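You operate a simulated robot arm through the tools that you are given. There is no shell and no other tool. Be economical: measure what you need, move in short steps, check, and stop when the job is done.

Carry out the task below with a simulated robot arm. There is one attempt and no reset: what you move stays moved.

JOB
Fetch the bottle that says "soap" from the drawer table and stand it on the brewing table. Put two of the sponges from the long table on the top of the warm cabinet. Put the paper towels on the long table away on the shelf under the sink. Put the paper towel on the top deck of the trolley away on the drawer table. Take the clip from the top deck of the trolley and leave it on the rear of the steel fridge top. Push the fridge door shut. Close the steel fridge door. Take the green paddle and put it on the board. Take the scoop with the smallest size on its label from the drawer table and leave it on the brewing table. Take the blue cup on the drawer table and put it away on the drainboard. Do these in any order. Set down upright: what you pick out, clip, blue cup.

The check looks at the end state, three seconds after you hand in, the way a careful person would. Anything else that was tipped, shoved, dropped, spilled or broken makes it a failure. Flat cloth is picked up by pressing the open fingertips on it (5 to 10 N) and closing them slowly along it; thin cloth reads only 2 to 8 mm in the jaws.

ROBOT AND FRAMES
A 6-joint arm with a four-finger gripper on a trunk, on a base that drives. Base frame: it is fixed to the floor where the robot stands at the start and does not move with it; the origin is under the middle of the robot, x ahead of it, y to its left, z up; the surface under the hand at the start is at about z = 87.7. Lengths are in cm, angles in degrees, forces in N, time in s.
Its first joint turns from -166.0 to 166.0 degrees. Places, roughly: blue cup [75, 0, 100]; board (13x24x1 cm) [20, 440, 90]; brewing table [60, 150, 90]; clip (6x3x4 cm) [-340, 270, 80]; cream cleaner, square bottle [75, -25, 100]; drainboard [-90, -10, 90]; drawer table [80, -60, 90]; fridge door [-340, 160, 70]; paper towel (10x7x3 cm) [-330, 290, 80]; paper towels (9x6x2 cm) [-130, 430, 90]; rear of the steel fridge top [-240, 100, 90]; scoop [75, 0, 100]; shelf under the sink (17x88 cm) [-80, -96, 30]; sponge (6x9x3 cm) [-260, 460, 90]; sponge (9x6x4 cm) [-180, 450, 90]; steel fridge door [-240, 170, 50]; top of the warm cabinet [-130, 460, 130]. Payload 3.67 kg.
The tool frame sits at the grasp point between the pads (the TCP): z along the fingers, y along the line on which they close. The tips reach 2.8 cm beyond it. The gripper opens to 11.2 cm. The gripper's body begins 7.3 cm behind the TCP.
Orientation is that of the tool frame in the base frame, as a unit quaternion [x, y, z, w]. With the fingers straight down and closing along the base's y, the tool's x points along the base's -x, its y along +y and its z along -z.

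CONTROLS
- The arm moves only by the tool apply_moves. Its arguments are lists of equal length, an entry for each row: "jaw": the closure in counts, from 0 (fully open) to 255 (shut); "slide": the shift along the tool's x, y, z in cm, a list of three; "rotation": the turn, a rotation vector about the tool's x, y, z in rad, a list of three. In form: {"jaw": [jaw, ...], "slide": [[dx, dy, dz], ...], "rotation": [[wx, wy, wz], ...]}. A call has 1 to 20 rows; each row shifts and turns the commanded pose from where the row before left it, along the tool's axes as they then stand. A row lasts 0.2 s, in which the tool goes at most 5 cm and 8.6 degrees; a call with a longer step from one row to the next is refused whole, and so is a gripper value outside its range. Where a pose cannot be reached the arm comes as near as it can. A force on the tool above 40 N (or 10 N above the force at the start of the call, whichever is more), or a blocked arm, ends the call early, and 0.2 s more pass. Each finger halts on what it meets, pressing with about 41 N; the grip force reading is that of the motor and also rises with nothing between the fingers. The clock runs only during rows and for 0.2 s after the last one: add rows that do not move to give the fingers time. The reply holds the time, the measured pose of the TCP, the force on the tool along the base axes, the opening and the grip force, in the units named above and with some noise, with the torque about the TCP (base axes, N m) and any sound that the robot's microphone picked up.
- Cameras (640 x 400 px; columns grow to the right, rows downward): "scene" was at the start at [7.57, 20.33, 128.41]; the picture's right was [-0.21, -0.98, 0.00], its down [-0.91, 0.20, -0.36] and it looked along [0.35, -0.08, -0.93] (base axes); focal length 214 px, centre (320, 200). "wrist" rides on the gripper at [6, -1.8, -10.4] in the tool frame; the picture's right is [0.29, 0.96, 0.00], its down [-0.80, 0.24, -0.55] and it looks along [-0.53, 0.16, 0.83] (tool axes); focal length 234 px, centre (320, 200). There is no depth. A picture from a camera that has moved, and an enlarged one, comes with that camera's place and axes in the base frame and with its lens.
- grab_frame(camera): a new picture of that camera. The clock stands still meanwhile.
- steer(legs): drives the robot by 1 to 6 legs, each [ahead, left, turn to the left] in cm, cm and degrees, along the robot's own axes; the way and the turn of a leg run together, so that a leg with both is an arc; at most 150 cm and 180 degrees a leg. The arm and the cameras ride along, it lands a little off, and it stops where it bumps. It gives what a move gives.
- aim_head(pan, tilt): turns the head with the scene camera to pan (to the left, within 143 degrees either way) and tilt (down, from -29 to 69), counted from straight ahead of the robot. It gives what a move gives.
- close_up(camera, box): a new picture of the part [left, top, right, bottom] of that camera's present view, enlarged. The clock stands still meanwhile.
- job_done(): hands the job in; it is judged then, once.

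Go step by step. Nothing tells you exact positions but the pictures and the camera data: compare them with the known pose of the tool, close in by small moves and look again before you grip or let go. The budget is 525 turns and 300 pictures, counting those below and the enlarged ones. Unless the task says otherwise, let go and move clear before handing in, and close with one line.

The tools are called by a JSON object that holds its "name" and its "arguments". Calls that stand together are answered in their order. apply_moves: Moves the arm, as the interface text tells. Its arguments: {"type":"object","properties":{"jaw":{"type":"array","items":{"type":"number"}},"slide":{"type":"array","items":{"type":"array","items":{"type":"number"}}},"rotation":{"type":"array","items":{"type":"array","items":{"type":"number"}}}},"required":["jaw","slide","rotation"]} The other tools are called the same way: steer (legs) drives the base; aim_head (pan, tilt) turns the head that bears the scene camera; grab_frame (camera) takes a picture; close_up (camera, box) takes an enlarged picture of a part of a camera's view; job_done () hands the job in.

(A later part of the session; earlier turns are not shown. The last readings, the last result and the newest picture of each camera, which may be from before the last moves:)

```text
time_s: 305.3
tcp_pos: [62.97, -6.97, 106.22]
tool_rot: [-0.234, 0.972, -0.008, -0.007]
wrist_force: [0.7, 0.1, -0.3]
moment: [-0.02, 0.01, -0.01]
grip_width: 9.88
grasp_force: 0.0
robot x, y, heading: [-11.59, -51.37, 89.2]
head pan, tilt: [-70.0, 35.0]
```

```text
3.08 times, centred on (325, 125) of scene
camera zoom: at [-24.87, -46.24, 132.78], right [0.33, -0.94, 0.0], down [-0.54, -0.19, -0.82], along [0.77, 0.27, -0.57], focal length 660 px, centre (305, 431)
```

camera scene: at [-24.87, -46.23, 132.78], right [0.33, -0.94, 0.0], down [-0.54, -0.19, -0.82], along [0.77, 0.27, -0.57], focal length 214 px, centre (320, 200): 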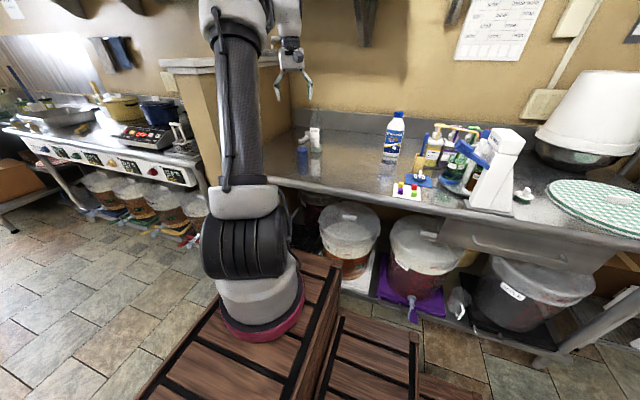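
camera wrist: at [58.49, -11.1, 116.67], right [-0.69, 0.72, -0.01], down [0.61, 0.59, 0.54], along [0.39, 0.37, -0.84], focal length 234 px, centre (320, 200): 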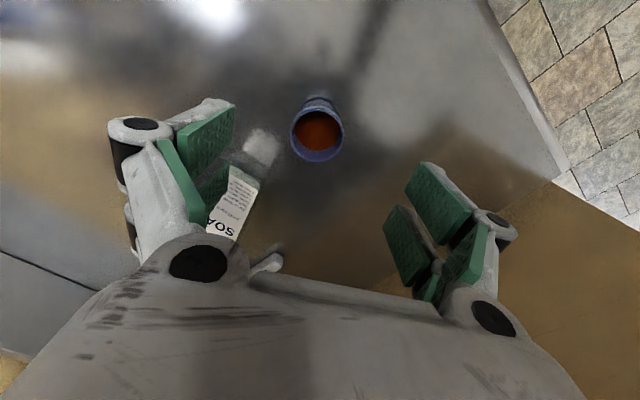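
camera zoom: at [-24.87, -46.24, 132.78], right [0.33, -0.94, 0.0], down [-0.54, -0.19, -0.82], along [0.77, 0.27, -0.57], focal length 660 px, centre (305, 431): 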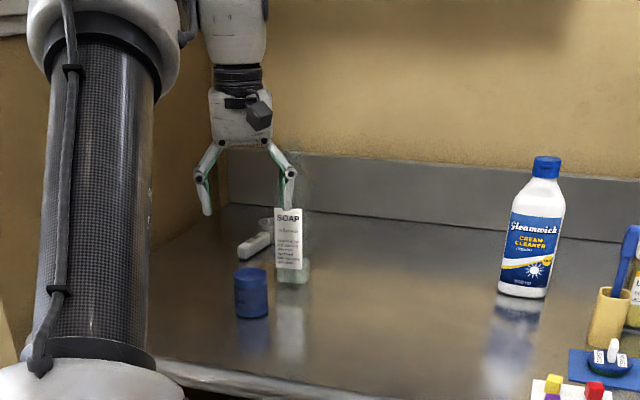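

The cup centre is about (63.6, -6.8). I'll descend and grip it.

{"name": "apply_moves", "arguments": {"jaw": [30, 30, 30, 30, 60, 110, 160, 210, 255, 255], "slide": [[-0.6, -0.1, 4.6], [0, 0, 4.6], [0, 0, 4.6], [0, 0, 0], [0, 0, 0], [0, 0, 0], [0, 0, 0], [0, 0, 0], [0, 0, 0], [0, 0, 0]], "rotation": [[0, 0, 0], [0, 0, 0], [0, 0, 0], [0, 0, 0], [0, 0, 0], [0, 0, 0], [0, 0, 0], [0, 0, 0], [0, 0, 0], [0, 0, 0]]}}

{"name": "grab_frame", "arguments": {"camera": "wrist"}}

```text
time_s: 307.5
tcp_pos: [63.87, -7.09, 92.07]
tool_rot: [-0.233, 0.972, -0.008, -0.006]
wrist_force: [-0.1, -0.5, 0.9]
moment: [0.02, 0.04, 0.01]
grip_width: 4.89
grasp_force: 40.9
robot x, y, heading: [-11.74, -51.47, 89.2]
head pan, tilt: [-70.0, 35.0]
```

```text
175 pictures are left
camera wrist: at [59.23, -11.25, 102.68], right [-0.69, 0.72, -0.01], down [0.61, 0.59, 0.54], along [0.39, 0.37, -0.84], focal length 234 px, centre (320, 200)
```

wrist: 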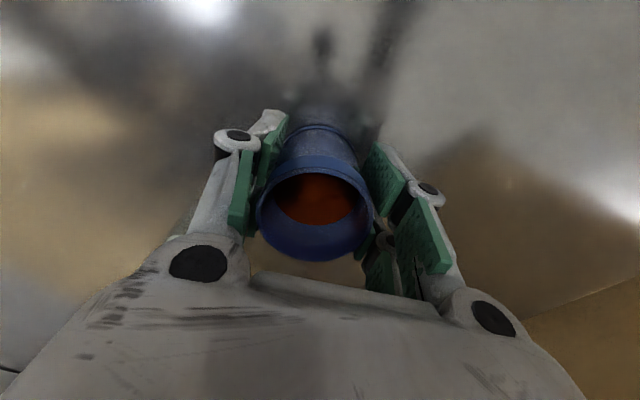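

The cup is held at its waist. I'll lift it gently and retract, then back up the base 15 cm.

{"name": "apply_moves", "arguments": {"jaw": [255, 255, 255, 255, 255, 255, 255, 255, 255, 255, 255, 255], "slide": [[0, 0, -1], [0, 0, -2], [0, 0, -3], [0, 0, -3], [0, 0, -3], [0, 0, -3], [1, 0, -2], [2.5, 0, -1], [3, 0, 0], [3, 0, 0], [2, 0, 0], [0, 0, 0]], "rotation": [[0, 0, 0], [0, 0, 0], [0, 0, 0], [0, 0, 0], [0, 0, 0], [0, 0, 0], [0, 0, 0], [0, 0, 0], [0, 0, 0], [0, 0, 0], [0, 0, 0], [0, 0, 0]]}}

{"name": "steer", "arguments": {"legs": [[-15, 0, 0.8]]}}

{"name": "aim_head", "arguments": {"pan": 60, "tilt": 35}}

{"name": "grab_frame", "arguments": {"camera": "scene"}}

```text
time_s: 310.1
tcp_pos: [53.31, -12.04, 110.49]
tool_rot: [-0.235, 0.972, -0.009, -0.007]
wrist_force: [1.3, -0.1, -1.5]
moment: [0.0, 0.0, -0.02]
grip_width: 4.88
grasp_force: 41.5
robot x, y, heading: [-11.91, -51.27, 88.9]
head pan, tilt: [-70.0, 35.0]
```

```text
time_s: 311.5
tcp_pos: [52.7, -25.98, 110.62]
tool_rot: [-0.24, 0.971, -0.009, -0.007]
wrist_force: [-0.5, -0.4, -1.1]
moment: [0.01, -0.01, -0.01]
grip_width: 4.85
grasp_force: 41.0
robot x, y, heading: [-12.21, -65.98, 89.7]
head pan, tilt: [-70.0, 35.0]
```

```text
time_s: 313.6
tcp_pos: [52.69, -25.9, 110.53]
tool_rot: [-0.24, 0.971, -0.01, -0.007]
wrist_force: [-0.3, -0.5, -0.9]
moment: [0.03, 0.03, 0.01]
grip_width: 4.86
grasp_force: 41.1
robot x, y, heading: [-12.01, -66.28, 89.9]
head pan, tilt: [60.0, 35.0]
```

```text
174 pictures are left
camera scene: at [-40.96, -59.74, 132.78], right [0.5, 0.87, 0.0], down [0.5, -0.29, -0.82], along [-0.71, 0.41, -0.57], focal length 214 px, centre (320, 200)
```

scene: 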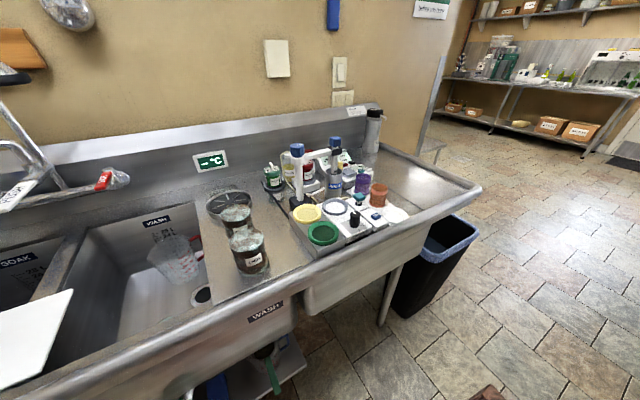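

The free part of the drainboard is around (-83, 12). I'll swing the cup round the front to the left side in two moves.

{"name": "apply_moves", "arguments": {"jaw": [255, 255, 255, 255, 255, 255, 255, 255, 255, 255, 255, 255, 255], "slide": [[-0.97, 4.4, 0], [-0.97, 4.4, 0], [-0.97, 4.4, 0], [-0.97, 4.4, 0], [-0.97, 4.4, 0], [-0.97, 4.4, 0], [-0.97, 4.4, 0], [-0.97, 4.4, 0], [-0.97, 4.4, 0], [-0.97, 4.4, 0], [-0.97, 4.4, 0], [-0.97, 4.4, 0], [-0.97, 4.4, 0]], "rotation": [[0, 0, -0.075], [0, 0, -0.075], [0, 0, -0.075], [0, 0, -0.075], [0, 0, -0.075], [0, 0, -0.075], [0, 0, -0.075], [0, 0, -0.075], [0, 0, -0.075], [0, 0, -0.075], [0, 0, -0.075], [0, 0, -0.075], [0, 0, -0.075]]}}

{"name": "apply_moves", "arguments": {"jaw": [255, 255, 255, 255, 255, 255, 255, 255, 255, 255, 255, 255, 255], "slide": [[-0.97, 4.4, 0], [-0.97, 4.4, 0], [-0.97, 4.4, 0], [-0.97, 4.4, 0], [-0.97, 4.4, 0], [-0.97, 4.4, 0], [-0.97, 4.4, 0], [-0.97, 4.4, 0], [-0.97, 4.4, 0], [-0.97, 4.4, 0], [-0.97, 4.4, 0], [0, 0, 0], [0, 0, 0]], "rotation": [[0, 0, -0.075], [0, 0, -0.075], [0, 0, -0.075], [0, 0, -0.075], [0, 0, -0.075], [0, 0, -0.075], [0, 0, -0.075], [0, 0, -0.075], [0, 0, -0.075], [0, 0, -0.075], [0, 0, -0.075], [0, 0, 0], [0, 0, 0]]}}

{"name": "steer", "arguments": {"legs": [[10, 8, 0]]}}

{"name": "grab_frame", "arguments": {"camera": "scene"}}

{"name": "grab_frame", "arguments": {"camera": "wrist"}}

```text
time_s: 316.4
tcp_pos: [15.67, 16.53, 110.12]
tool_rot: [-0.667, 0.745, -0.005, -0.009]
wrist_force: [1.0, -0.4, -0.2]
moment: [0.01, 0.08, -0.01]
grip_width: 4.84
grasp_force: 40.9
robot x, y, heading: [-11.99, -66.38, 89.8]
head pan, tilt: [60.0, 35.0]
```

```text
time_s: 319.2
tcp_pos: [-32.58, 14.06, 110.48]
tool_rot: [0.91, -0.414, 0.0, 0.011]
wrist_force: [0.2, -0.2, -0.1]
moment: [-0.01, 0.0, -0.01]
grip_width: 4.84
grasp_force: 41.1
robot x, y, heading: [-12.05, -65.77, 89.9]
head pan, tilt: [60.0, 35.0]
```

```text
time_s: 320.5
tcp_pos: [-40.41, 23.93, 110.47]
tool_rot: [0.91, -0.414, 0.001, 0.011]
wrist_force: [-0.2, -0.9, -0.9]
moment: [0.03, 0.01, 0.03]
grip_width: 4.83
grasp_force: 41.5
robot x, y, heading: [-19.77, -56.27, 90.2]
head pan, tilt: [60.0, 35.0]
```

```text
173 pictures are left
camera scene: at [-48.92, -49.9, 132.77], right [0.5, 0.87, 0.0], down [0.5, -0.29, -0.82], along [-0.71, 0.41, -0.57], focal length 214 px, centre (320, 200)
```

scene: 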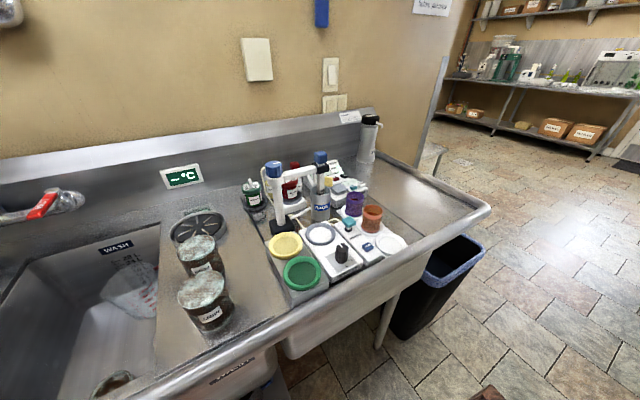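

```text
172 pictures are left
camera wrist: at [-35.11, 20.7, 120.85], right [-0.53, -0.85, 0.02], down [-0.7, 0.46, 0.55], along [-0.48, 0.28, -0.83], focal length 234 px, centre (320, 200)
```

wrist: 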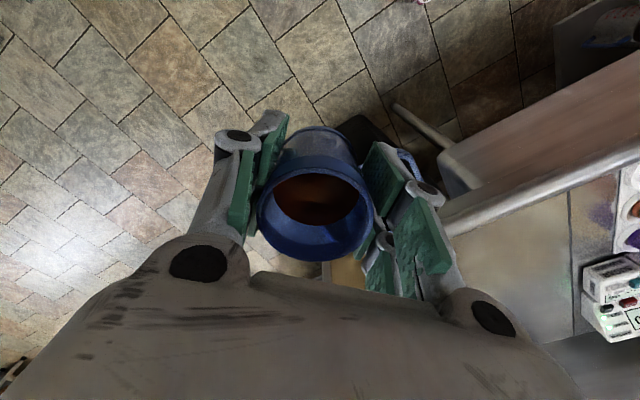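

I'll carry the cup over to the free drainboard area at about (-84, 13).

{"name": "apply_moves", "arguments": {"jaw": [255, 255, 255, 255, 255, 255, 255, 255, 255, 255, 255], "slide": [[-2.04, 4.0, 0], [-2.04, 4.0, 0], [-2.04, 4.0, 0], [-2.04, 4.0, 0], [-2.04, 4.0, 0], [-2.04, 4.0, 0], [-2.04, 4.0, 0], [-2.04, 4.0, 0], [-2.04, 4.0, 0], [-2.04, 4.0, 0], [0, 0, 0]], "rotation": [[0, 0, 0], [0, 0, 0], [0, 0, 0], [0, 0, 0], [0, 0, 0], [0, 0, 0], [0, 0, 0], [0, 0, 0], [0, 0, 0], [0, 0, 0], [0, 0, 0]]}}

{"name": "grab_frame", "arguments": {"camera": "scene"}}

{"name": "grab_frame", "arguments": {"camera": "wrist"}}

```text
time_s: 322.9
tcp_pos: [-76.41, 9.53, 108.53]
tool_rot: [0.91, -0.414, 0.001, 0.012]
wrist_force: [0.0, 0.3, -0.8]
moment: [-0.03, 0.01, -0.02]
grip_width: 4.83
grasp_force: 41.2
out of reach, approached as far as the arm can: row 7, 8, 9, 10
robot x, y, heading: [-20.31, -56.42, 89.9]
head pan, tilt: [60.0, 35.0]
```

```text
171 pictures are left
camera scene: at [-48.93, -49.91, 132.77], right [0.5, 0.87, 0.0], down [0.5, -0.29, -0.82], along [-0.71, 0.41, -0.57], focal length 214 px, centre (320, 200)
```

scene: 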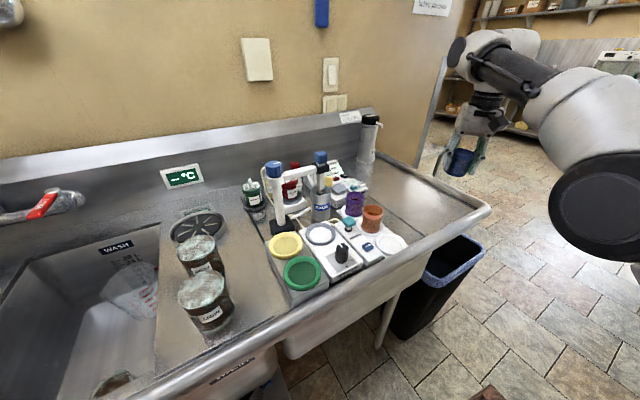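

```text
170 pictures are left
camera wrist: at [-71.07, 6.4, 118.83], right [-0.53, -0.85, 0.02], down [-0.7, 0.46, 0.55], along [-0.48, 0.28, -0.83], focal length 234 px, centre (320, 200)
```

wrist: 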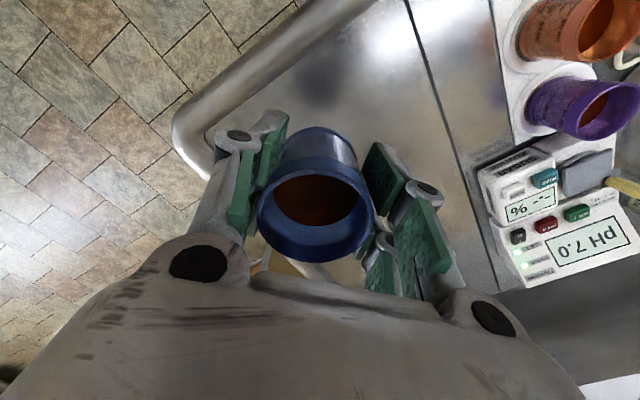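

The arm is at its limit, so I'll shift the base 5 cm left and 3 cm ahead.

{"name": "steer", "arguments": {"legs": [[3, 5, 0]]}}

{"name": "apply_moves", "arguments": {"jaw": [255, 255, 255, 255, 255, 255], "slide": [[0, 0, 3], [0, 0, 3], [0, 0, 3], [0, 0, 2], [0, 0, 1], [0, 0, 0]], "rotation": [[0, 0, 0], [0, 0, 0], [0, 0, 0], [0, 0, 0], [0, 0, 0], [0, 0, 0]]}}

{"name": "grab_frame", "arguments": {"camera": "wrist"}}

{"name": "grab_frame", "arguments": {"camera": "scene"}}

```text
time_s: 323.8
tcp_pos: [-81.19, 12.63, 108.37]
tool_rot: [0.91, -0.414, 0.0, 0.011]
wrist_force: [0.1, -0.1, 0.1]
moment: [-0.01, 0.0, -0.01]
grip_width: 4.86
grasp_force: 41.2
robot x, y, heading: [-24.6, -53.38, 90.1]
head pan, tilt: [60.0, 35.0]
```

```text
time_s: 325.2
tcp_pos: [-81.32, 12.55, 96.38]
tool_rot: [0.91, -0.415, 0.001, 0.011]
wrist_force: [0.8, 0.2, -1.2]
moment: [0.04, -0.03, 0.03]
grip_width: 4.83
grasp_force: 41.2
robot x, y, heading: [-24.84, -53.34, 89.8]
head pan, tilt: [60.0, 35.0]
```

```text
169 pictures are left
camera wrist: at [-76.08, 9.33, 106.68], right [-0.53, -0.85, 0.02], down [-0.7, 0.46, 0.55], along [-0.47, 0.28, -0.83], focal length 234 px, centre (320, 200)
```

wrist: 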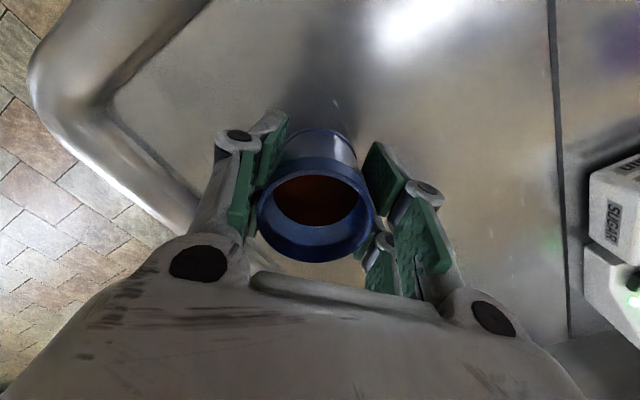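

```text
168 pictures are left
camera scene: at [-53.86, -46.89, 132.77], right [0.5, 0.86, 0.0], down [0.5, -0.29, -0.82], along [-0.71, 0.41, -0.57], focal length 214 px, centre (320, 200)
```

scene: 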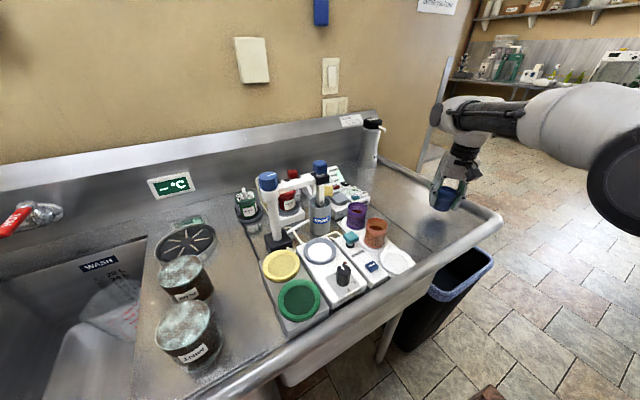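

The cup is above the bare drainboard. I'll lower slowly to contact.

{"name": "apply_moves", "arguments": {"jaw": [255, 255, 255, 255], "slide": [[0, 0, 1.5], [0, 0, 1.2], [0, 0, 0.8], [0, 0, 0]], "rotation": [[0, 0, 0], [0, 0, 0], [0, 0, 0], [0, 0, 0]]}}

{"name": "close_up", "arguments": {"camera": "scene", "box": [380, 120, 520, 260]}}

```text
time_s: 326.2
tcp_pos: [-81.76, 12.52, 93.26]
tool_rot: [0.91, -0.415, -0.004, 0.009]
wrist_force: [-0.5, 0.6, 8.1]
moment: [0.12, -0.06, 0.03]
grip_width: 4.77
grasp_force: 41.2
robot x, y, heading: [-24.87, -53.22, 90.0]
head pan, tilt: [60.0, 35.0]
stopped in row 4: the force on the tool passed its limit at 41 N (the readings are from after the stop); the commanded pose is now the measured one
```

```text
2.86 times, centred on (450, 190) of scene
camera zoom: at [-53.85, -46.92, 132.78], right [0.5, 0.87, 0.0], down [0.5, -0.29, -0.82], along [-0.71, 0.41, -0.57], focal length 613 px, centre (-51, 229)
```

zoom: 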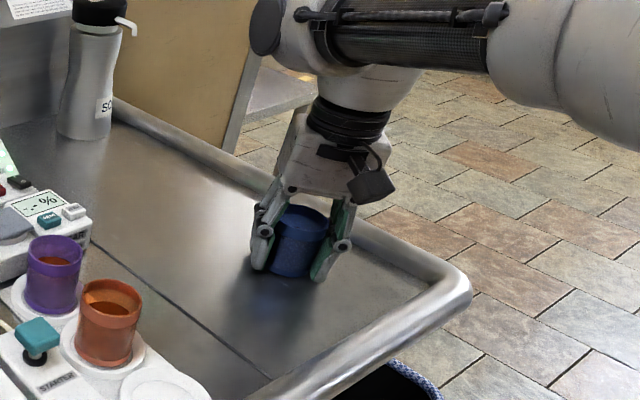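

The cup is standing on the drainboard. I'll open and rise.

{"name": "apply_moves", "arguments": {"jaw": [230, 190, 150, 110, 80, 80, 80, 80, 80, 80, 80], "slide": [[0, 0, 0], [0, 0, 0], [0, 0, 0], [0, 0, 0], [0, 0, 0], [0, 0, -1], [0, 0, -3], [0, 0, -4.5], [0, 0, -4.5], [0, 0, -4.5], [0, 0, 0]], "rotation": [[0, 0, 0], [0, 0, 0], [0, 0, 0], [0, 0, 0], [0, 0, 0], [0, 0, 0], [0, 0, 0], [0, 0, 0], [0, 0, 0], [0, 0, 0], [0, 0, 0]]}}

{"name": "close_up", "arguments": {"camera": "scene", "box": [380, 120, 520, 260]}}

```text
time_s: 328.6
tcp_pos: [-80.68, 12.26, 110.45]
tool_rot: [0.91, -0.413, -0.003, 0.01]
wrist_force: [-0.2, 0.2, 0.0]
moment: [-0.02, 0.03, -0.01]
grip_width: 7.69
grasp_force: 0.1
out of reach, approached as far as the arm can: row 10
robot x, y, heading: [-24.98, -53.28, 90.0]
head pan, tilt: [60.0, 35.0]
```

```text
2.86 times, centred on (450, 190) of scene
camera zoom: at [-53.87, -46.89, 132.77], right [0.5, 0.87, 0.0], down [0.5, -0.29, -0.82], along [-0.71, 0.41, -0.57], focal length 613 px, centre (-51, 229)
```

zoom: 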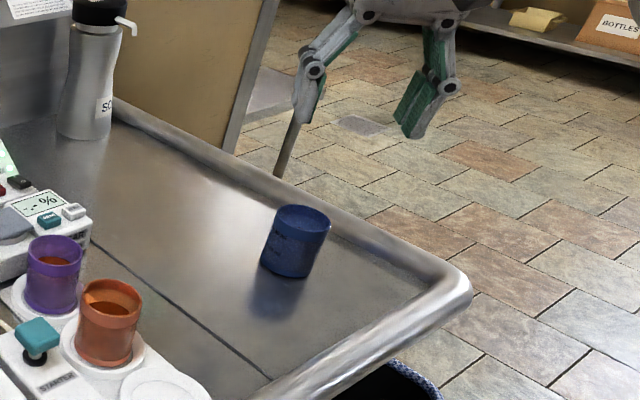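

The cup stands upright on the drainboard. I'll now retrace the arm path back to the drawer-table side for the soap.

{"name": "apply_moves", "arguments": {"jaw": [80, 80, 80, 80, 80, 80, 80, 80, 80, 80, 80], "slide": [[1.8, -4.1, -0.5], [1.8, -4.1, -0.5], [1.8, -4.1, -0.5], [1.8, -4.1, -0.5], [1.8, -4.1, -0.5], [1.8, -4.1, -0.5], [1.8, -4.1, -0.5], [1.8, -4.1, -0.5], [1.8, -4.1, -0.5], [1.8, -4.1, -0.5], [0, 0, 0]], "rotation": [[0, 0, 0], [0, 0, 0], [0, 0, 0], [0, 0, 0], [0, 0, 0], [0, 0, 0], [0, 0, 0], [0, 0, 0], [0, 0, 0], [0, 0, 0], [0, 0, 0]]}}

{"name": "apply_moves", "arguments": {"jaw": [80, 80, 80, 80, 80, 80, 80, 80, 80, 80, 80, 80, 80, 80], "slide": [[0.97, -4.4, 0], [0.97, -4.4, 0], [0.97, -4.4, 0], [0.97, -4.4, 0], [0.97, -4.4, 0], [0.97, -4.4, 0], [0.97, -4.4, 0], [0.97, -4.4, 0], [0.97, -4.4, 0], [0.97, -4.4, 0], [0.97, -4.4, 0], [0.97, -4.4, 0], [0.97, -4.4, 0], [0, 0, 0]], "rotation": [[0, 0, 0.075], [0, 0, 0.075], [0, 0, 0.075], [0, 0, 0.075], [0, 0, 0.075], [0, 0, 0.075], [0, 0, 0.075], [0, 0, 0.075], [0, 0, 0.075], [0, 0, 0.075], [0, 0, 0.075], [0, 0, 0.075], [0, 0, 0.075], [0, 0, 0]]}}

{"name": "apply_moves", "arguments": {"jaw": [80, 80, 80, 80, 80, 80, 80, 80, 80, 80, 80, 80], "slide": [[0.97, -4.4, 0], [0.97, -4.4, 0], [0.97, -4.4, 0], [0.97, -4.4, 0], [0.97, -4.4, 0], [0.97, -4.4, 0], [0.97, -4.4, 0], [0.97, -4.4, 0], [0.97, -4.4, 0], [0.97, -4.4, 0], [0.97, -4.4, 0], [0, 0, 0]], "rotation": [[0, 0, 0.075], [0, 0, 0.075], [0, 0, 0.075], [0, 0, 0.075], [0, 0, 0.075], [0, 0, 0.075], [0, 0, 0.075], [0, 0, 0.075], [0, 0, 0.075], [0, 0, 0.075], [0, 0, 0.075], [0, 0, 0]]}}

```text
time_s: 331.0
tcp_pos: [-37.69, 25.92, 114.5]
tool_rot: [0.91, -0.414, -0.003, 0.009]
wrist_force: [0.7, 0.5, -0.2]
moment: [-0.03, 0.01, 0.01]
grip_width: 7.68
grasp_force: 0.0
robot x, y, heading: [-24.68, -53.39, 90.0]
head pan, tilt: [60.0, 35.0]
```

```text
time_s: 334.0
tcp_pos: [18.41, 28.53, 113.61]
tool_rot: [-0.61, 0.793, -0.003, -0.01]
wrist_force: [-0.1, -0.4, 0.3]
moment: [0.0, -0.01, 0.0]
grip_width: 7.7
grasp_force: 0.0
robot x, y, heading: [-25.11, -53.21, 89.9]
head pan, tilt: [60.0, 35.0]
```

```text
time_s: 336.6
tcp_pos: [50.19, -7.57, 114.29]
tool_rot: [-0.241, 0.97, -0.007, -0.008]
wrist_force: [-0.3, 0.2, -0.1]
moment: [-0.01, 0.01, 0.02]
grip_width: 7.68
grasp_force: 0.0
robot x, y, heading: [-25.2, -53.17, 89.7]
head pan, tilt: [60.0, 35.0]
```

The hand is back over the drawer table. I'll raise it, bring the base closer, and locate the bottle's neck.

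{"name": "apply_moves", "arguments": {"jaw": [80, 80, 80, 80], "slide": [[0, 0, -4], [0, 0, -4], [0, 0, -3], [0, 0, 0]], "rotation": [[0, 0, 0], [0, 0, 0], [0, 0, 0], [0, 0, 0]]}}

{"name": "steer", "arguments": {"legs": [[0, -18, 0]]}}

{"name": "aim_head", "arguments": {"pan": -60, "tilt": 30}}

{"name": "grab_frame", "arguments": {"camera": "wrist"}}

{"name": "grab_frame", "arguments": {"camera": "scene"}}

```text
time_s: 337.6
tcp_pos: [49.41, -7.89, 122.29]
tool_rot: [-0.241, 0.971, -0.006, -0.008]
wrist_force: [0.0, -0.2, 0.0]
moment: [0.0, 0.04, -0.03]
grip_width: 7.67
grasp_force: 0.1
out of reach, approached as far as the arm can: row 2, 3
robot x, y, heading: [-24.66, -53.43, 89.9]
head pan, tilt: [60.0, 35.0]
```

```text
time_s: 339.1
tcp_pos: [67.76, -8.13, 122.16]
tool_rot: [-0.239, 0.971, -0.005, -0.009]
wrist_force: [0.7, -0.2, -0.2]
moment: [0.0, -0.03, -0.02]
grip_width: 7.7
grasp_force: 0.0
robot x, y, heading: [-6.16, -53.06, 89.9]
head pan, tilt: [60.0, 35.0]
```

```text
time_s: 341.1
tcp_pos: [67.99, -8.1, 122.15]
tool_rot: [-0.24, 0.971, -0.006, -0.008]
wrist_force: [0.2, -0.3, -0.3]
moment: [-0.01, -0.01, 0.01]
grip_width: 7.67
grasp_force: 0.1
robot x, y, heading: [-6.31, -53.67, 89.7]
head pan, tilt: [-60.0, 30.0]
```

```text
165 pictures are left
camera wrist: at [63.44, -12.39, 132.7], right [-0.7, 0.71, 0.0], down [0.6, 0.59, 0.54], along [0.38, 0.37, -0.84], focal length 234 px, centre (320, 200)
```

wrist: 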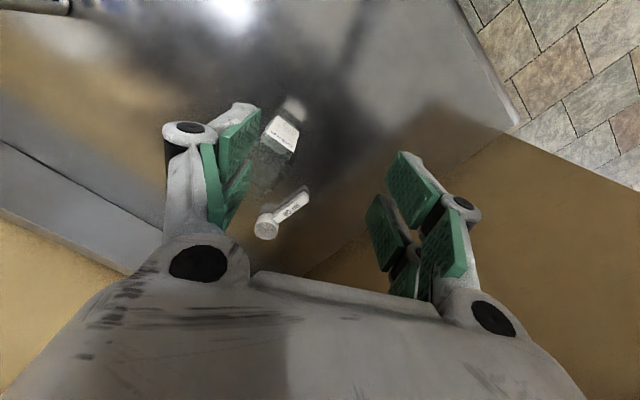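

```text
164 pictures are left
camera scene: at [-19.96, -46.83, 133.56], right [0.5, -0.87, 0.0], down [-0.43, -0.25, -0.87], along [0.75, 0.43, -0.5], focal length 214 px, centre (320, 200)
```

scene: 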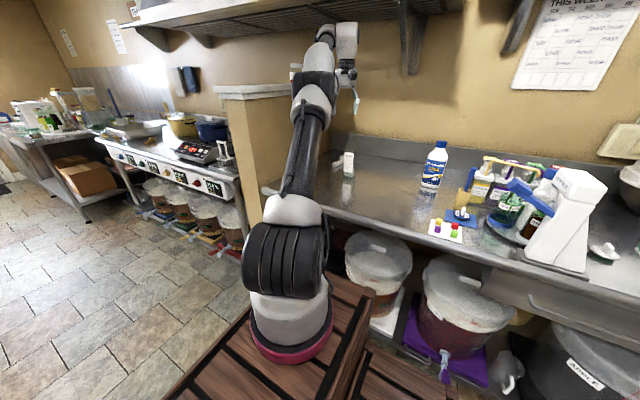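

I'll zoom in on the bottle in both views.

{"name": "close_up", "arguments": {"camera": "wrist", "box": [220, 80, 340, 260]}}

{"name": "close_up", "arguments": {"camera": "scene", "box": [310, 100, 400, 200]}}

```text
2.22 times, centred on (280, 170) of wrist
camera zoom: at [63.44, -12.39, 132.7], right [-0.7, 0.71, 0.0], down [0.6, 0.59, 0.54], along [0.38, 0.37, -0.84], focal length 520 px, centre (409, 267)
```

zoom: 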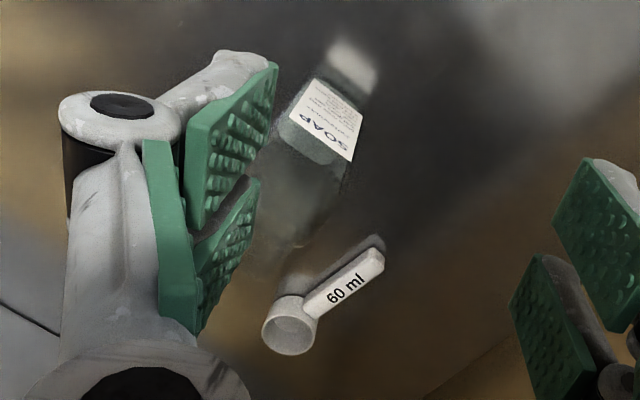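

```text
4.00 times, centred on (355, 150) of scene
camera zoom: at [-19.96, -46.83, 133.56], right [0.5, -0.87, 0.0], down [-0.43, -0.25, -0.87], along [0.75, 0.43, -0.5], focal length 858 px, centre (180, 400)
```

zoom: 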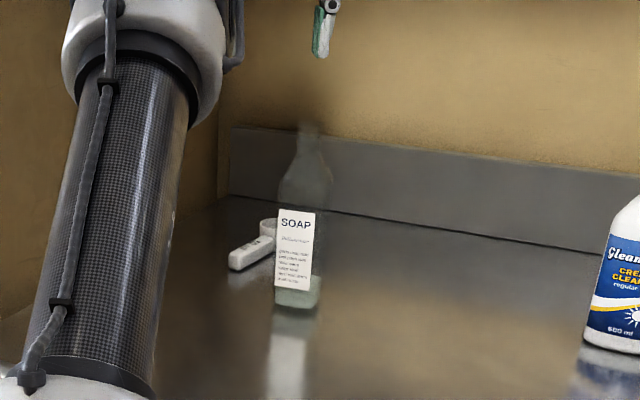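

The bottle stands near (80.5, -7.3) with its top at z≈111. I'll move above its neck and verify.

{"name": "apply_moves", "arguments": {"jaw": [80, 80, 80, 80], "slide": [[-4, -1.8, 0], [-4, -1.8, 0], [-3.9, -1.75, 0], [0, 0, 0]], "rotation": [[0, 0, 0], [0, 0, 0], [0, 0, 0], [0, 0, 0]]}}

{"name": "grab_frame", "arguments": {"camera": "wrist"}}

{"name": "close_up", "arguments": {"camera": "scene", "box": [310, 60, 400, 200]}}

```text
time_s: 342.1
tcp_pos: [69.97, -9.29, 119.51]
tool_rot: [-0.24, 0.971, -0.006, -0.008]
wrist_force: [0.4, -0.5, -0.1]
moment: [0.01, 0.03, -0.02]
grip_width: 7.71
grasp_force: 0.1
out of reach, approached as far as the arm can: row 1, 2, 3
robot x, y, heading: [-6.53, -53.1, 90.0]
head pan, tilt: [-60.0, 30.0]
```

```text
161 pictures are left
camera wrist: at [65.6, -13.51, 130.0], right [-0.7, 0.71, 0.0], down [0.6, 0.59, 0.54], along [0.38, 0.37, -0.84], focal length 234 px, centre (320, 200)
```

wrist: 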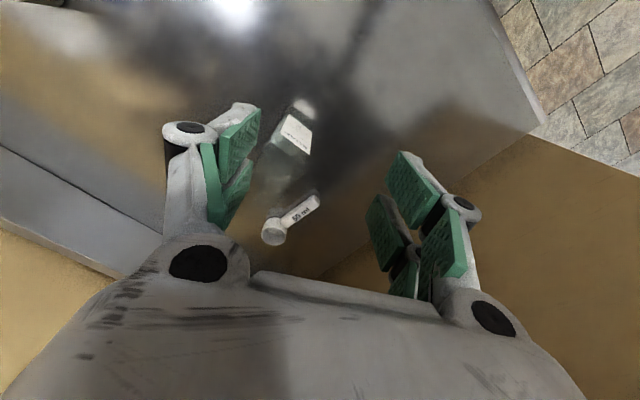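

```text
2.86 times, centred on (355, 130) of scene
camera zoom: at [-19.95, -46.83, 133.56], right [0.5, -0.87, 0.0], down [-0.43, -0.25, -0.87], along [0.75, 0.43, -0.5], focal length 613 px, centre (220, 400)
```

zoom: 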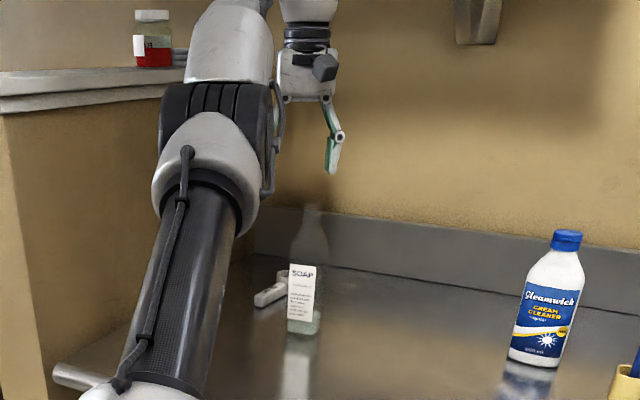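

The reach is limited at this height, so I'll move the base 10 cm right.

{"name": "steer", "arguments": {"legs": [[0, -10, 0]]}}

{"name": "grab_frame", "arguments": {"camera": "wrist"}}

{"name": "close_up", "arguments": {"camera": "scene", "box": [300, 60, 390, 200]}}

```text
time_s: 343.3
tcp_pos: [79.98, -9.09, 119.53]
tool_rot: [-0.24, 0.971, -0.006, -0.009]
wrist_force: [-0.6, -0.9, 0.3]
moment: [-0.04, 0.0, 0.01]
grip_width: 7.68
grasp_force: 0.1
robot x, y, heading: [3.77, -53.47, 89.7]
head pan, tilt: [-60.0, 30.0]
```

```text
159 pictures are left
camera wrist: at [75.57, -13.36, 130.0], right [-0.7, 0.71, 0.0], down [0.6, 0.59, 0.54], along [0.38, 0.38, -0.84], focal length 234 px, centre (320, 200)
```

wrist: 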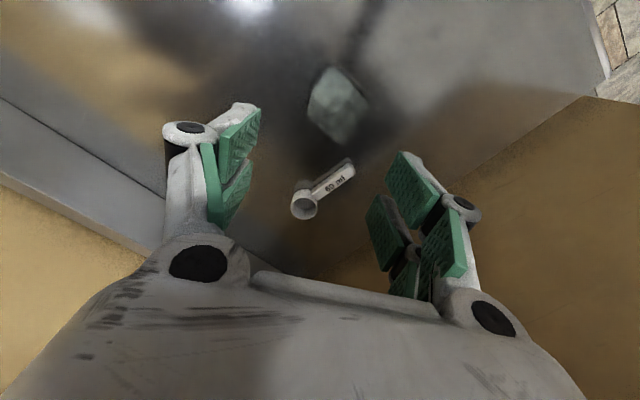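

```text
2.86 times, centred on (345, 130) of scene
camera zoom: at [-9.9, -46.89, 133.56], right [0.5, -0.87, 0.0], down [-0.43, -0.25, -0.87], along [0.75, 0.43, -0.5], focal length 613 px, centre (249, 400)
```

zoom: 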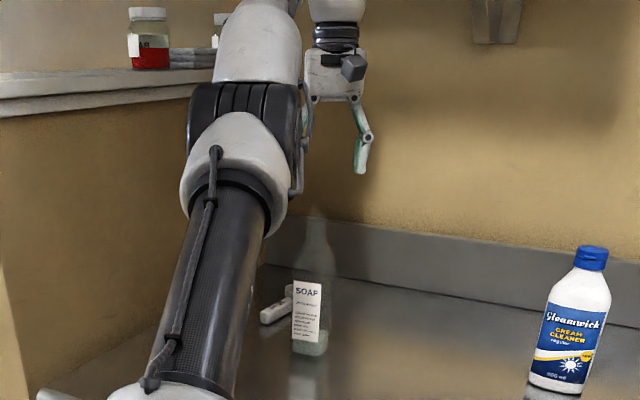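

From above I see the bottle around (79, -7.5). I'll zoom in on the wrist view to find the neck.

{"name": "close_up", "arguments": {"camera": "wrist", "box": [280, 50, 400, 210]}}

```text
2.50 times, centred on (340, 130) of wrist
camera zoom: at [75.57, -13.36, 130.0], right [-0.7, 0.71, 0.0], down [0.6, 0.59, 0.54], along [0.38, 0.38, -0.84], focal length 585 px, centre (270, 375)
```

zoom: 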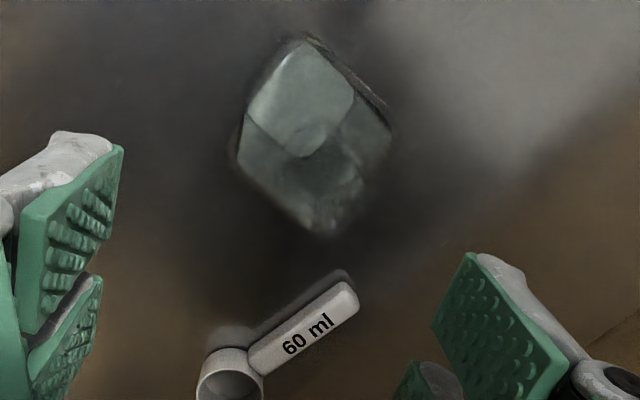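

The bottle is square; base, shoulder and neck features agree on an axis at about (77.8, -8.4). I'll centre above it, descend partway and check.

{"name": "apply_moves", "arguments": {"jaw": [80, 80, 80, 80], "slide": [[1.62, 1.65, 0], [0, 0, 3], [0, 0, 3], [0, 0, 0]], "rotation": [[0, 0, 0], [0, 0, 0], [0, 0, 0], [0, 0, 0]]}}

{"name": "close_up", "arguments": {"camera": "wrist", "box": [220, 50, 420, 250]}}

{"name": "close_up", "arguments": {"camera": "scene", "box": [300, 60, 390, 200]}}

```text
time_s: 344.3
tcp_pos: [77.86, -8.29, 113.58]
tool_rot: [-0.24, 0.971, -0.006, -0.008]
wrist_force: [0.1, -1.4, 0.5]
moment: [0.01, -0.01, -0.03]
grip_width: 7.66
grasp_force: 0.0
robot x, y, heading: [3.84, -53.38, 90.0]
head pan, tilt: [-60.0, 30.0]
```

```text
2.00 times, centred on (320, 150) of wrist
camera zoom: at [73.37, -12.6, 123.99], right [-0.7, 0.71, 0.0], down [0.6, 0.59, 0.54], along [0.38, 0.38, -0.84], focal length 468 px, centre (320, 300)
```

zoom: 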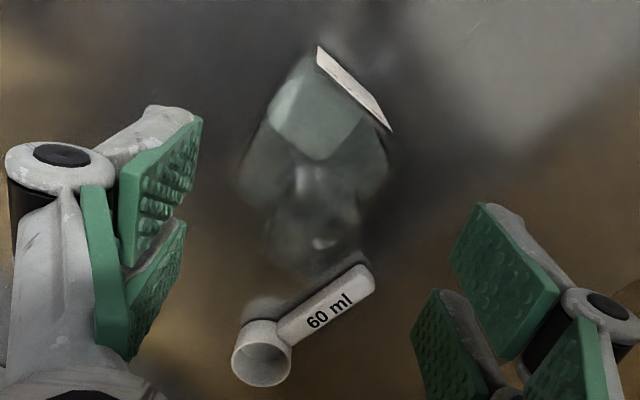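

```text
2.86 times, centred on (345, 130) of scene
camera zoom: at [-9.9, -46.89, 133.56], right [0.5, -0.87, 0.0], down [-0.43, -0.25, -0.87], along [0.75, 0.43, -0.5], focal length 613 px, centre (249, 400)
```

zoom: 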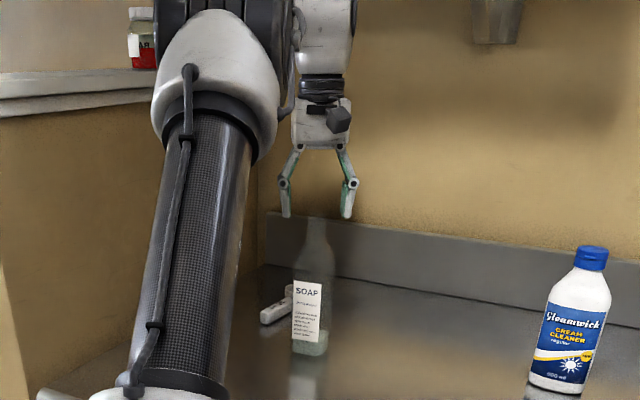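

The gripper is centred over the neck. I'll descend 4.3 cm and close.

{"name": "apply_moves", "arguments": {"jaw": [80, 80, 80, 110, 140, 170, 200, 230, 255, 255], "slide": [[0, 0, 2.3], [0, 0, 2], [0, 0, 0], [0, 0, 0], [0, 0, 0], [0, 0, 0], [0, 0, 0], [0, 0, 0], [0, 0, 0], [0, 0, 0]], "rotation": [[0, 0, 0], [0, 0, 0], [0, 0, 0], [0, 0, 0], [0, 0, 0], [0, 0, 0], [0, 0, 0], [0, 0, 0], [0, 0, 0], [0, 0, 0]]}}

{"name": "close_up", "arguments": {"camera": "scene", "box": [300, 60, 390, 200]}}

```text
time_s: 346.5
tcp_pos: [77.53, -8.55, 109.44]
tool_rot: [-0.24, 0.971, -0.006, -0.007]
wrist_force: [6.5, -2.0, 28.5]
moment: [0.21, -0.82, -0.13]
grip_width: 3.62
grasp_force: 40.8
robot x, y, heading: [3.9, -53.47, 89.8]
head pan, tilt: [-60.0, 30.0]
```

```text
2.86 times, centred on (345, 130) of scene
camera zoom: at [-9.96, -46.96, 133.55], right [0.5, -0.87, 0.0], down [-0.43, -0.25, -0.87], along [0.75, 0.43, -0.5], focal length 613 px, centre (249, 400)
```

zoom: 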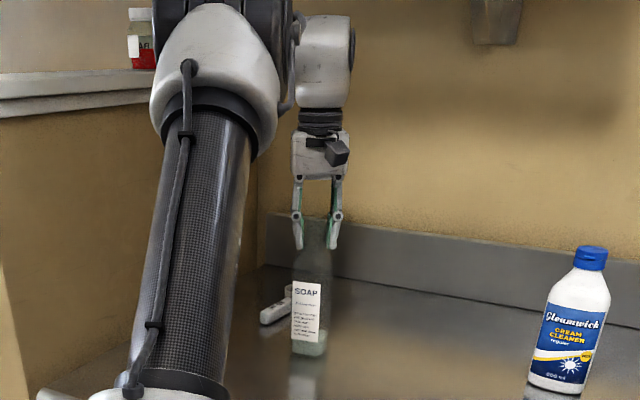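

The tips press on the shoulder (28 N), so I'll loosen, rise 1 cm and re-close on the neck.

{"name": "apply_moves", "arguments": {"jaw": [200, 150, 150, 150, 180, 210, 240, 255, 255], "slide": [[0, 0, 0], [0, 0, 0], [0, 0, -1.2], [0, 0, 0], [0, 0, 0], [0, 0, 0], [0, 0, 0], [0, 0, 0], [0, 0, 0]], "rotation": [[0, 0, 0], [0, 0, 0], [0, 0, 0], [0, 0, 0], [0, 0, 0], [0, 0, 0], [0, 0, 0], [0, 0, 0], [0, 0, 0]]}}

{"name": "close_up", "arguments": {"camera": "scene", "box": [300, 60, 390, 200]}}

```text
time_s: 348.5
tcp_pos: [77.57, -8.49, 110.4]
tool_rot: [-0.24, 0.971, -0.006, -0.009]
wrist_force: [-0.9, -0.1, 0.2]
moment: [0.03, 0.02, -0.01]
grip_width: 2.84
grasp_force: 40.5
robot x, y, heading: [3.74, -53.4, 89.7]
head pan, tilt: [-60.0, 30.0]
```

```text
2.86 times, centred on (345, 130) of scene
camera zoom: at [-9.89, -46.89, 133.56], right [0.5, -0.87, 0.0], down [-0.43, -0.25, -0.87], along [0.75, 0.43, -0.5], focal length 613 px, centre (249, 400)
```

zoom: 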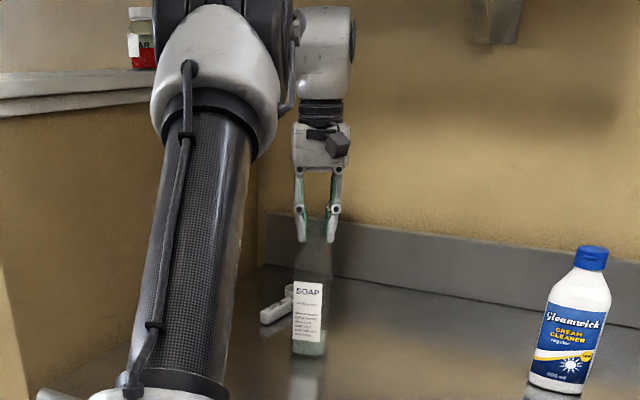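

The neck is gripped (2.8 cm) without load. I'll lift gently and retract.

{"name": "apply_moves", "arguments": {"jaw": [255, 255, 255, 255, 255, 255, 255, 255, 255, 255, 255], "slide": [[0, 0, -0.7], [0, 0, -1.5], [0, 0, -2.5], [0.5, 0, -3], [2, 0, -2.5], [3, 0, -1.5], [3.5, 0, -0.5], [3.5, 0, 0], [2, 0, 0], [0, 0, 0], [0, 0, 0]], "rotation": [[0, 0, 0], [0, 0, 0], [0, 0, 0], [0, 0, 0], [0, 0, 0], [0, 0, 0], [0, 0, 0], [0, 0, 0], [0, 0, 0], [0, 0, 0], [0, 0, 0]]}}

{"name": "grab_frame", "arguments": {"camera": "scene"}}

{"name": "grab_frame", "arguments": {"camera": "wrist"}}

```text
time_s: 350.9
tcp_pos: [65.15, -15.08, 122.93]
tool_rot: [-0.241, 0.97, -0.005, -0.01]
wrist_force: [0.8, 1.1, -4.5]
moment: [-0.02, 0.03, -0.03]
grip_width: 2.83
grasp_force: 40.6
robot x, y, heading: [3.47, -53.79, 89.9]
head pan, tilt: [-60.0, 30.0]
```

```text
152 pictures are left
camera scene: at [-9.89, -46.89, 133.56], right [0.5, -0.87, 0.0], down [-0.43, -0.25, -0.87], along [0.75, 0.43, -0.5], focal length 214 px, centre (320, 200)
```

scene: 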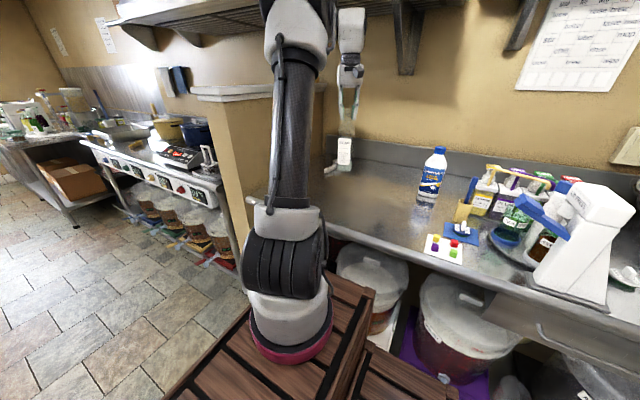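

```text
151 pictures are left
camera wrist: at [60.76, -19.38, 133.43], right [-0.7, 0.71, 0.0], down [0.6, 0.59, 0.54], along [0.38, 0.38, -0.84], focal length 234 px, centre (320, 200)
```

wrist: 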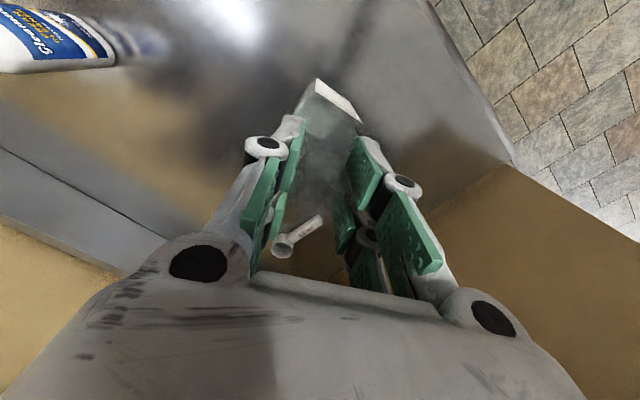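

The bottle is lifted. I'll shift the base left, and swing the bottle around to the front.

{"name": "steer", "arguments": {"legs": [[0, 15, 0]]}}

{"name": "apply_moves", "arguments": {"jaw": [255, 255, 255, 255, 255, 255, 255, 255, 255, 255, 255, 255, 255, 255, 255, 255], "slide": [[-0.5, 2.2, 0], [-0.97, 4.2, 0], [-0.97, 4.2, 0], [-0.97, 4.2, 0], [-0.97, 4.2, 0], [-0.97, 4.2, 0], [-0.97, 4.2, 0], [-0.97, 4.2, 0], [-0.97, 4.2, 0], [-0.97, 4.2, 0], [-0.97, 4.2, 0], [-0.97, 4.2, 0], [-0.97, 4.2, 0], [-0.97, 4.2, 0], [-0.5, 2.2, 0], [0, 0, 0]], "rotation": [[0, 0, -0.04], [0, 0, -0.075], [0, 0, -0.075], [0, 0, -0.075], [0, 0, -0.075], [0, 0, -0.075], [0, 0, -0.075], [0, 0, -0.075], [0, 0, -0.075], [0, 0, -0.075], [0, 0, -0.075], [0, 0, -0.075], [0, 0, -0.075], [0, 0, -0.075], [0, 0, -0.04], [0, 0, 0]]}}

{"name": "steer", "arguments": {"legs": [[100, 0, 0], [46, 0, 0]]}}

{"name": "aim_head", "arguments": {"pan": -45, "tilt": 35}}

{"name": "grab_frame", "arguments": {"camera": "scene"}}

```text
time_s: 352.2
tcp_pos: [50.52, -15.22, 122.9]
tool_rot: [-0.24, 0.971, -0.005, -0.008]
wrist_force: [-0.8, 0.7, -3.9]
moment: [-0.01, 0.04, -0.01]
grip_width: 2.84
grasp_force: 41.5
robot x, y, heading: [-11.14, -53.25, 90.0]
head pan, tilt: [-60.0, 30.0]
```

```text
time_s: 355.6
tcp_pos: [11.21, 27.32, 122.79]
tool_rot: [-0.696, 0.718, -0.002, -0.011]
wrist_force: [0.8, 0.1, -4.2]
moment: [0.0, -0.02, -0.05]
grip_width: 2.82
grasp_force: 40.8
robot x, y, heading: [-10.87, -53.3, 90.0]
head pan, tilt: [-60.0, 30.0]
```

```text
time_s: 363.2
tcp_pos: [10.78, 173.31, 122.84]
tool_rot: [-0.698, 0.716, -0.001, -0.011]
wrist_force: [0.3, 0.1, -4.2]
moment: [-0.02, -0.02, 0.0]
grip_width: 2.81
grasp_force: 41.2
robot x, y, heading: [-11.28, 92.74, 90.1]
head pan, tilt: [-60.0, 30.0]
```

```text
time_s: 363.9
tcp_pos: [10.69, 173.53, 122.77]
tool_rot: [-0.698, 0.716, -0.002, -0.011]
wrist_force: [-0.6, 0.2, -3.9]
moment: [-0.01, -0.03, -0.01]
grip_width: 2.8
grasp_force: 41.2
robot x, y, heading: [-11.32, 92.78, 90.1]
head pan, tilt: [-45.0, 35.0]
```

```text
150 pictures are left
camera scene: at [-26.31, 100.85, 132.78], right [0.71, -0.71, 0.0], down [-0.4, -0.41, -0.82], along [0.58, 0.58, -0.57], focal length 214 px, centre (320, 200)
```

scene: 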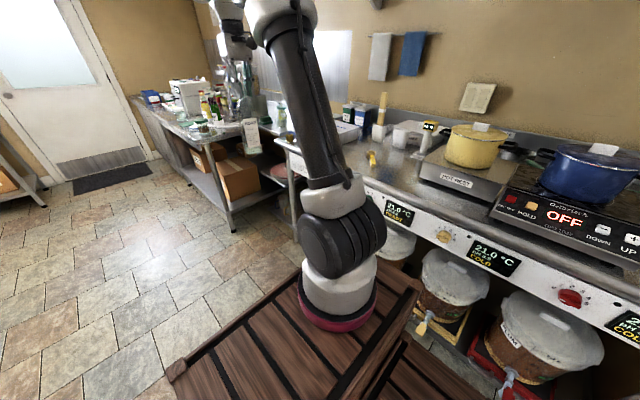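

I'll move the base 10 cm right, then swing the bottle over the brewing table.

{"name": "steer", "arguments": {"legs": [[0, -10, 0]]}}

{"name": "apply_moves", "arguments": {"jaw": [255, 255, 255, 255, 255, 255, 255, 255, 255, 255, 255, 255, 255, 255], "slide": [[0.5, -2.2, 0], [0.97, -4.2, 0], [0.97, -4.2, 0], [0.97, -4.2, 0], [0.97, -4.2, 0], [0.97, -4.2, 0], [0.97, -4.2, 0], [0.97, -4.2, 0], [0.97, -4.2, 0], [0.97, -4.2, 0], [0.97, -4.2, 0], [0.97, -4.2, 0], [0.5, -2.2, 0], [0, 0, 0]], "rotation": [[0, 0, 0.04], [0, 0, 0.075], [0, 0, 0.075], [0, 0, 0.075], [0, 0, 0.075], [0, 0, 0.075], [0, 0, 0.075], [0, 0, 0.075], [0, 0, 0.075], [0, 0, 0.075], [0, 0, 0.075], [0, 0, 0.075], [0, 0, 0.04], [0, 0, 0]]}}

{"name": "grab_frame", "arguments": {"camera": "scene"}}

{"name": "grab_frame", "arguments": {"camera": "wrist"}}

```text
time_s: 365.1
tcp_pos: [21.15, 173.58, 122.77]
tool_rot: [-0.697, 0.717, -0.002, -0.011]
wrist_force: [-1.0, -0.6, -4.7]
moment: [-0.03, -0.02, 0.0]
grip_width: 2.81
grasp_force: 41.1
robot x, y, heading: [-1.12, 92.37, 90.0]
head pan, tilt: [-45.0, 35.0]
```

```text
time_s: 368.1
tcp_pos: [60.43, 142.1, 122.79]
tool_rot: [-0.313, 0.95, -0.005, -0.009]
wrist_force: [-0.4, -0.2, -3.4]
moment: [0.02, 0.01, 0.0]
grip_width: 2.77
grasp_force: 41.1
robot x, y, heading: [-1.04, 92.57, 90.1]
head pan, tilt: [-45.0, 35.0]
```

```text
149 pictures are left
camera scene: at [-16.17, 100.91, 132.78], right [0.71, -0.71, 0.0], down [-0.41, -0.41, -0.82], along [0.58, 0.58, -0.57], focal length 214 px, centre (320, 200)
```

scene: 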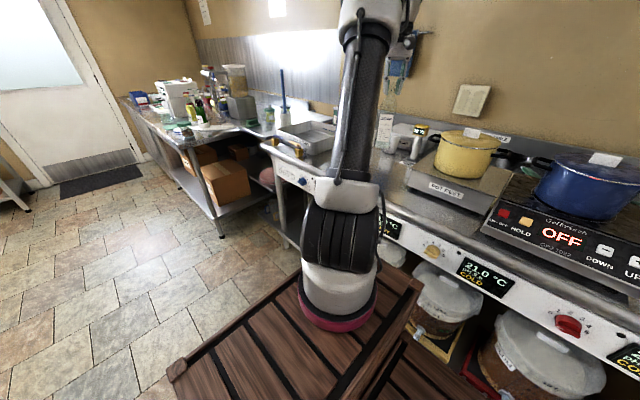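

```text
148 pictures are left
camera wrist: at [56.76, 137.13, 133.24], right [-0.8, 0.6, 0.0], down [0.51, 0.68, 0.54], along [0.32, 0.43, -0.84], focal length 234 px, centre (320, 200)
```

wrist: 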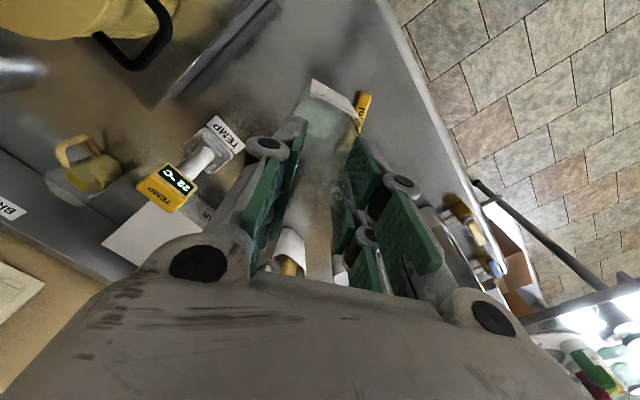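

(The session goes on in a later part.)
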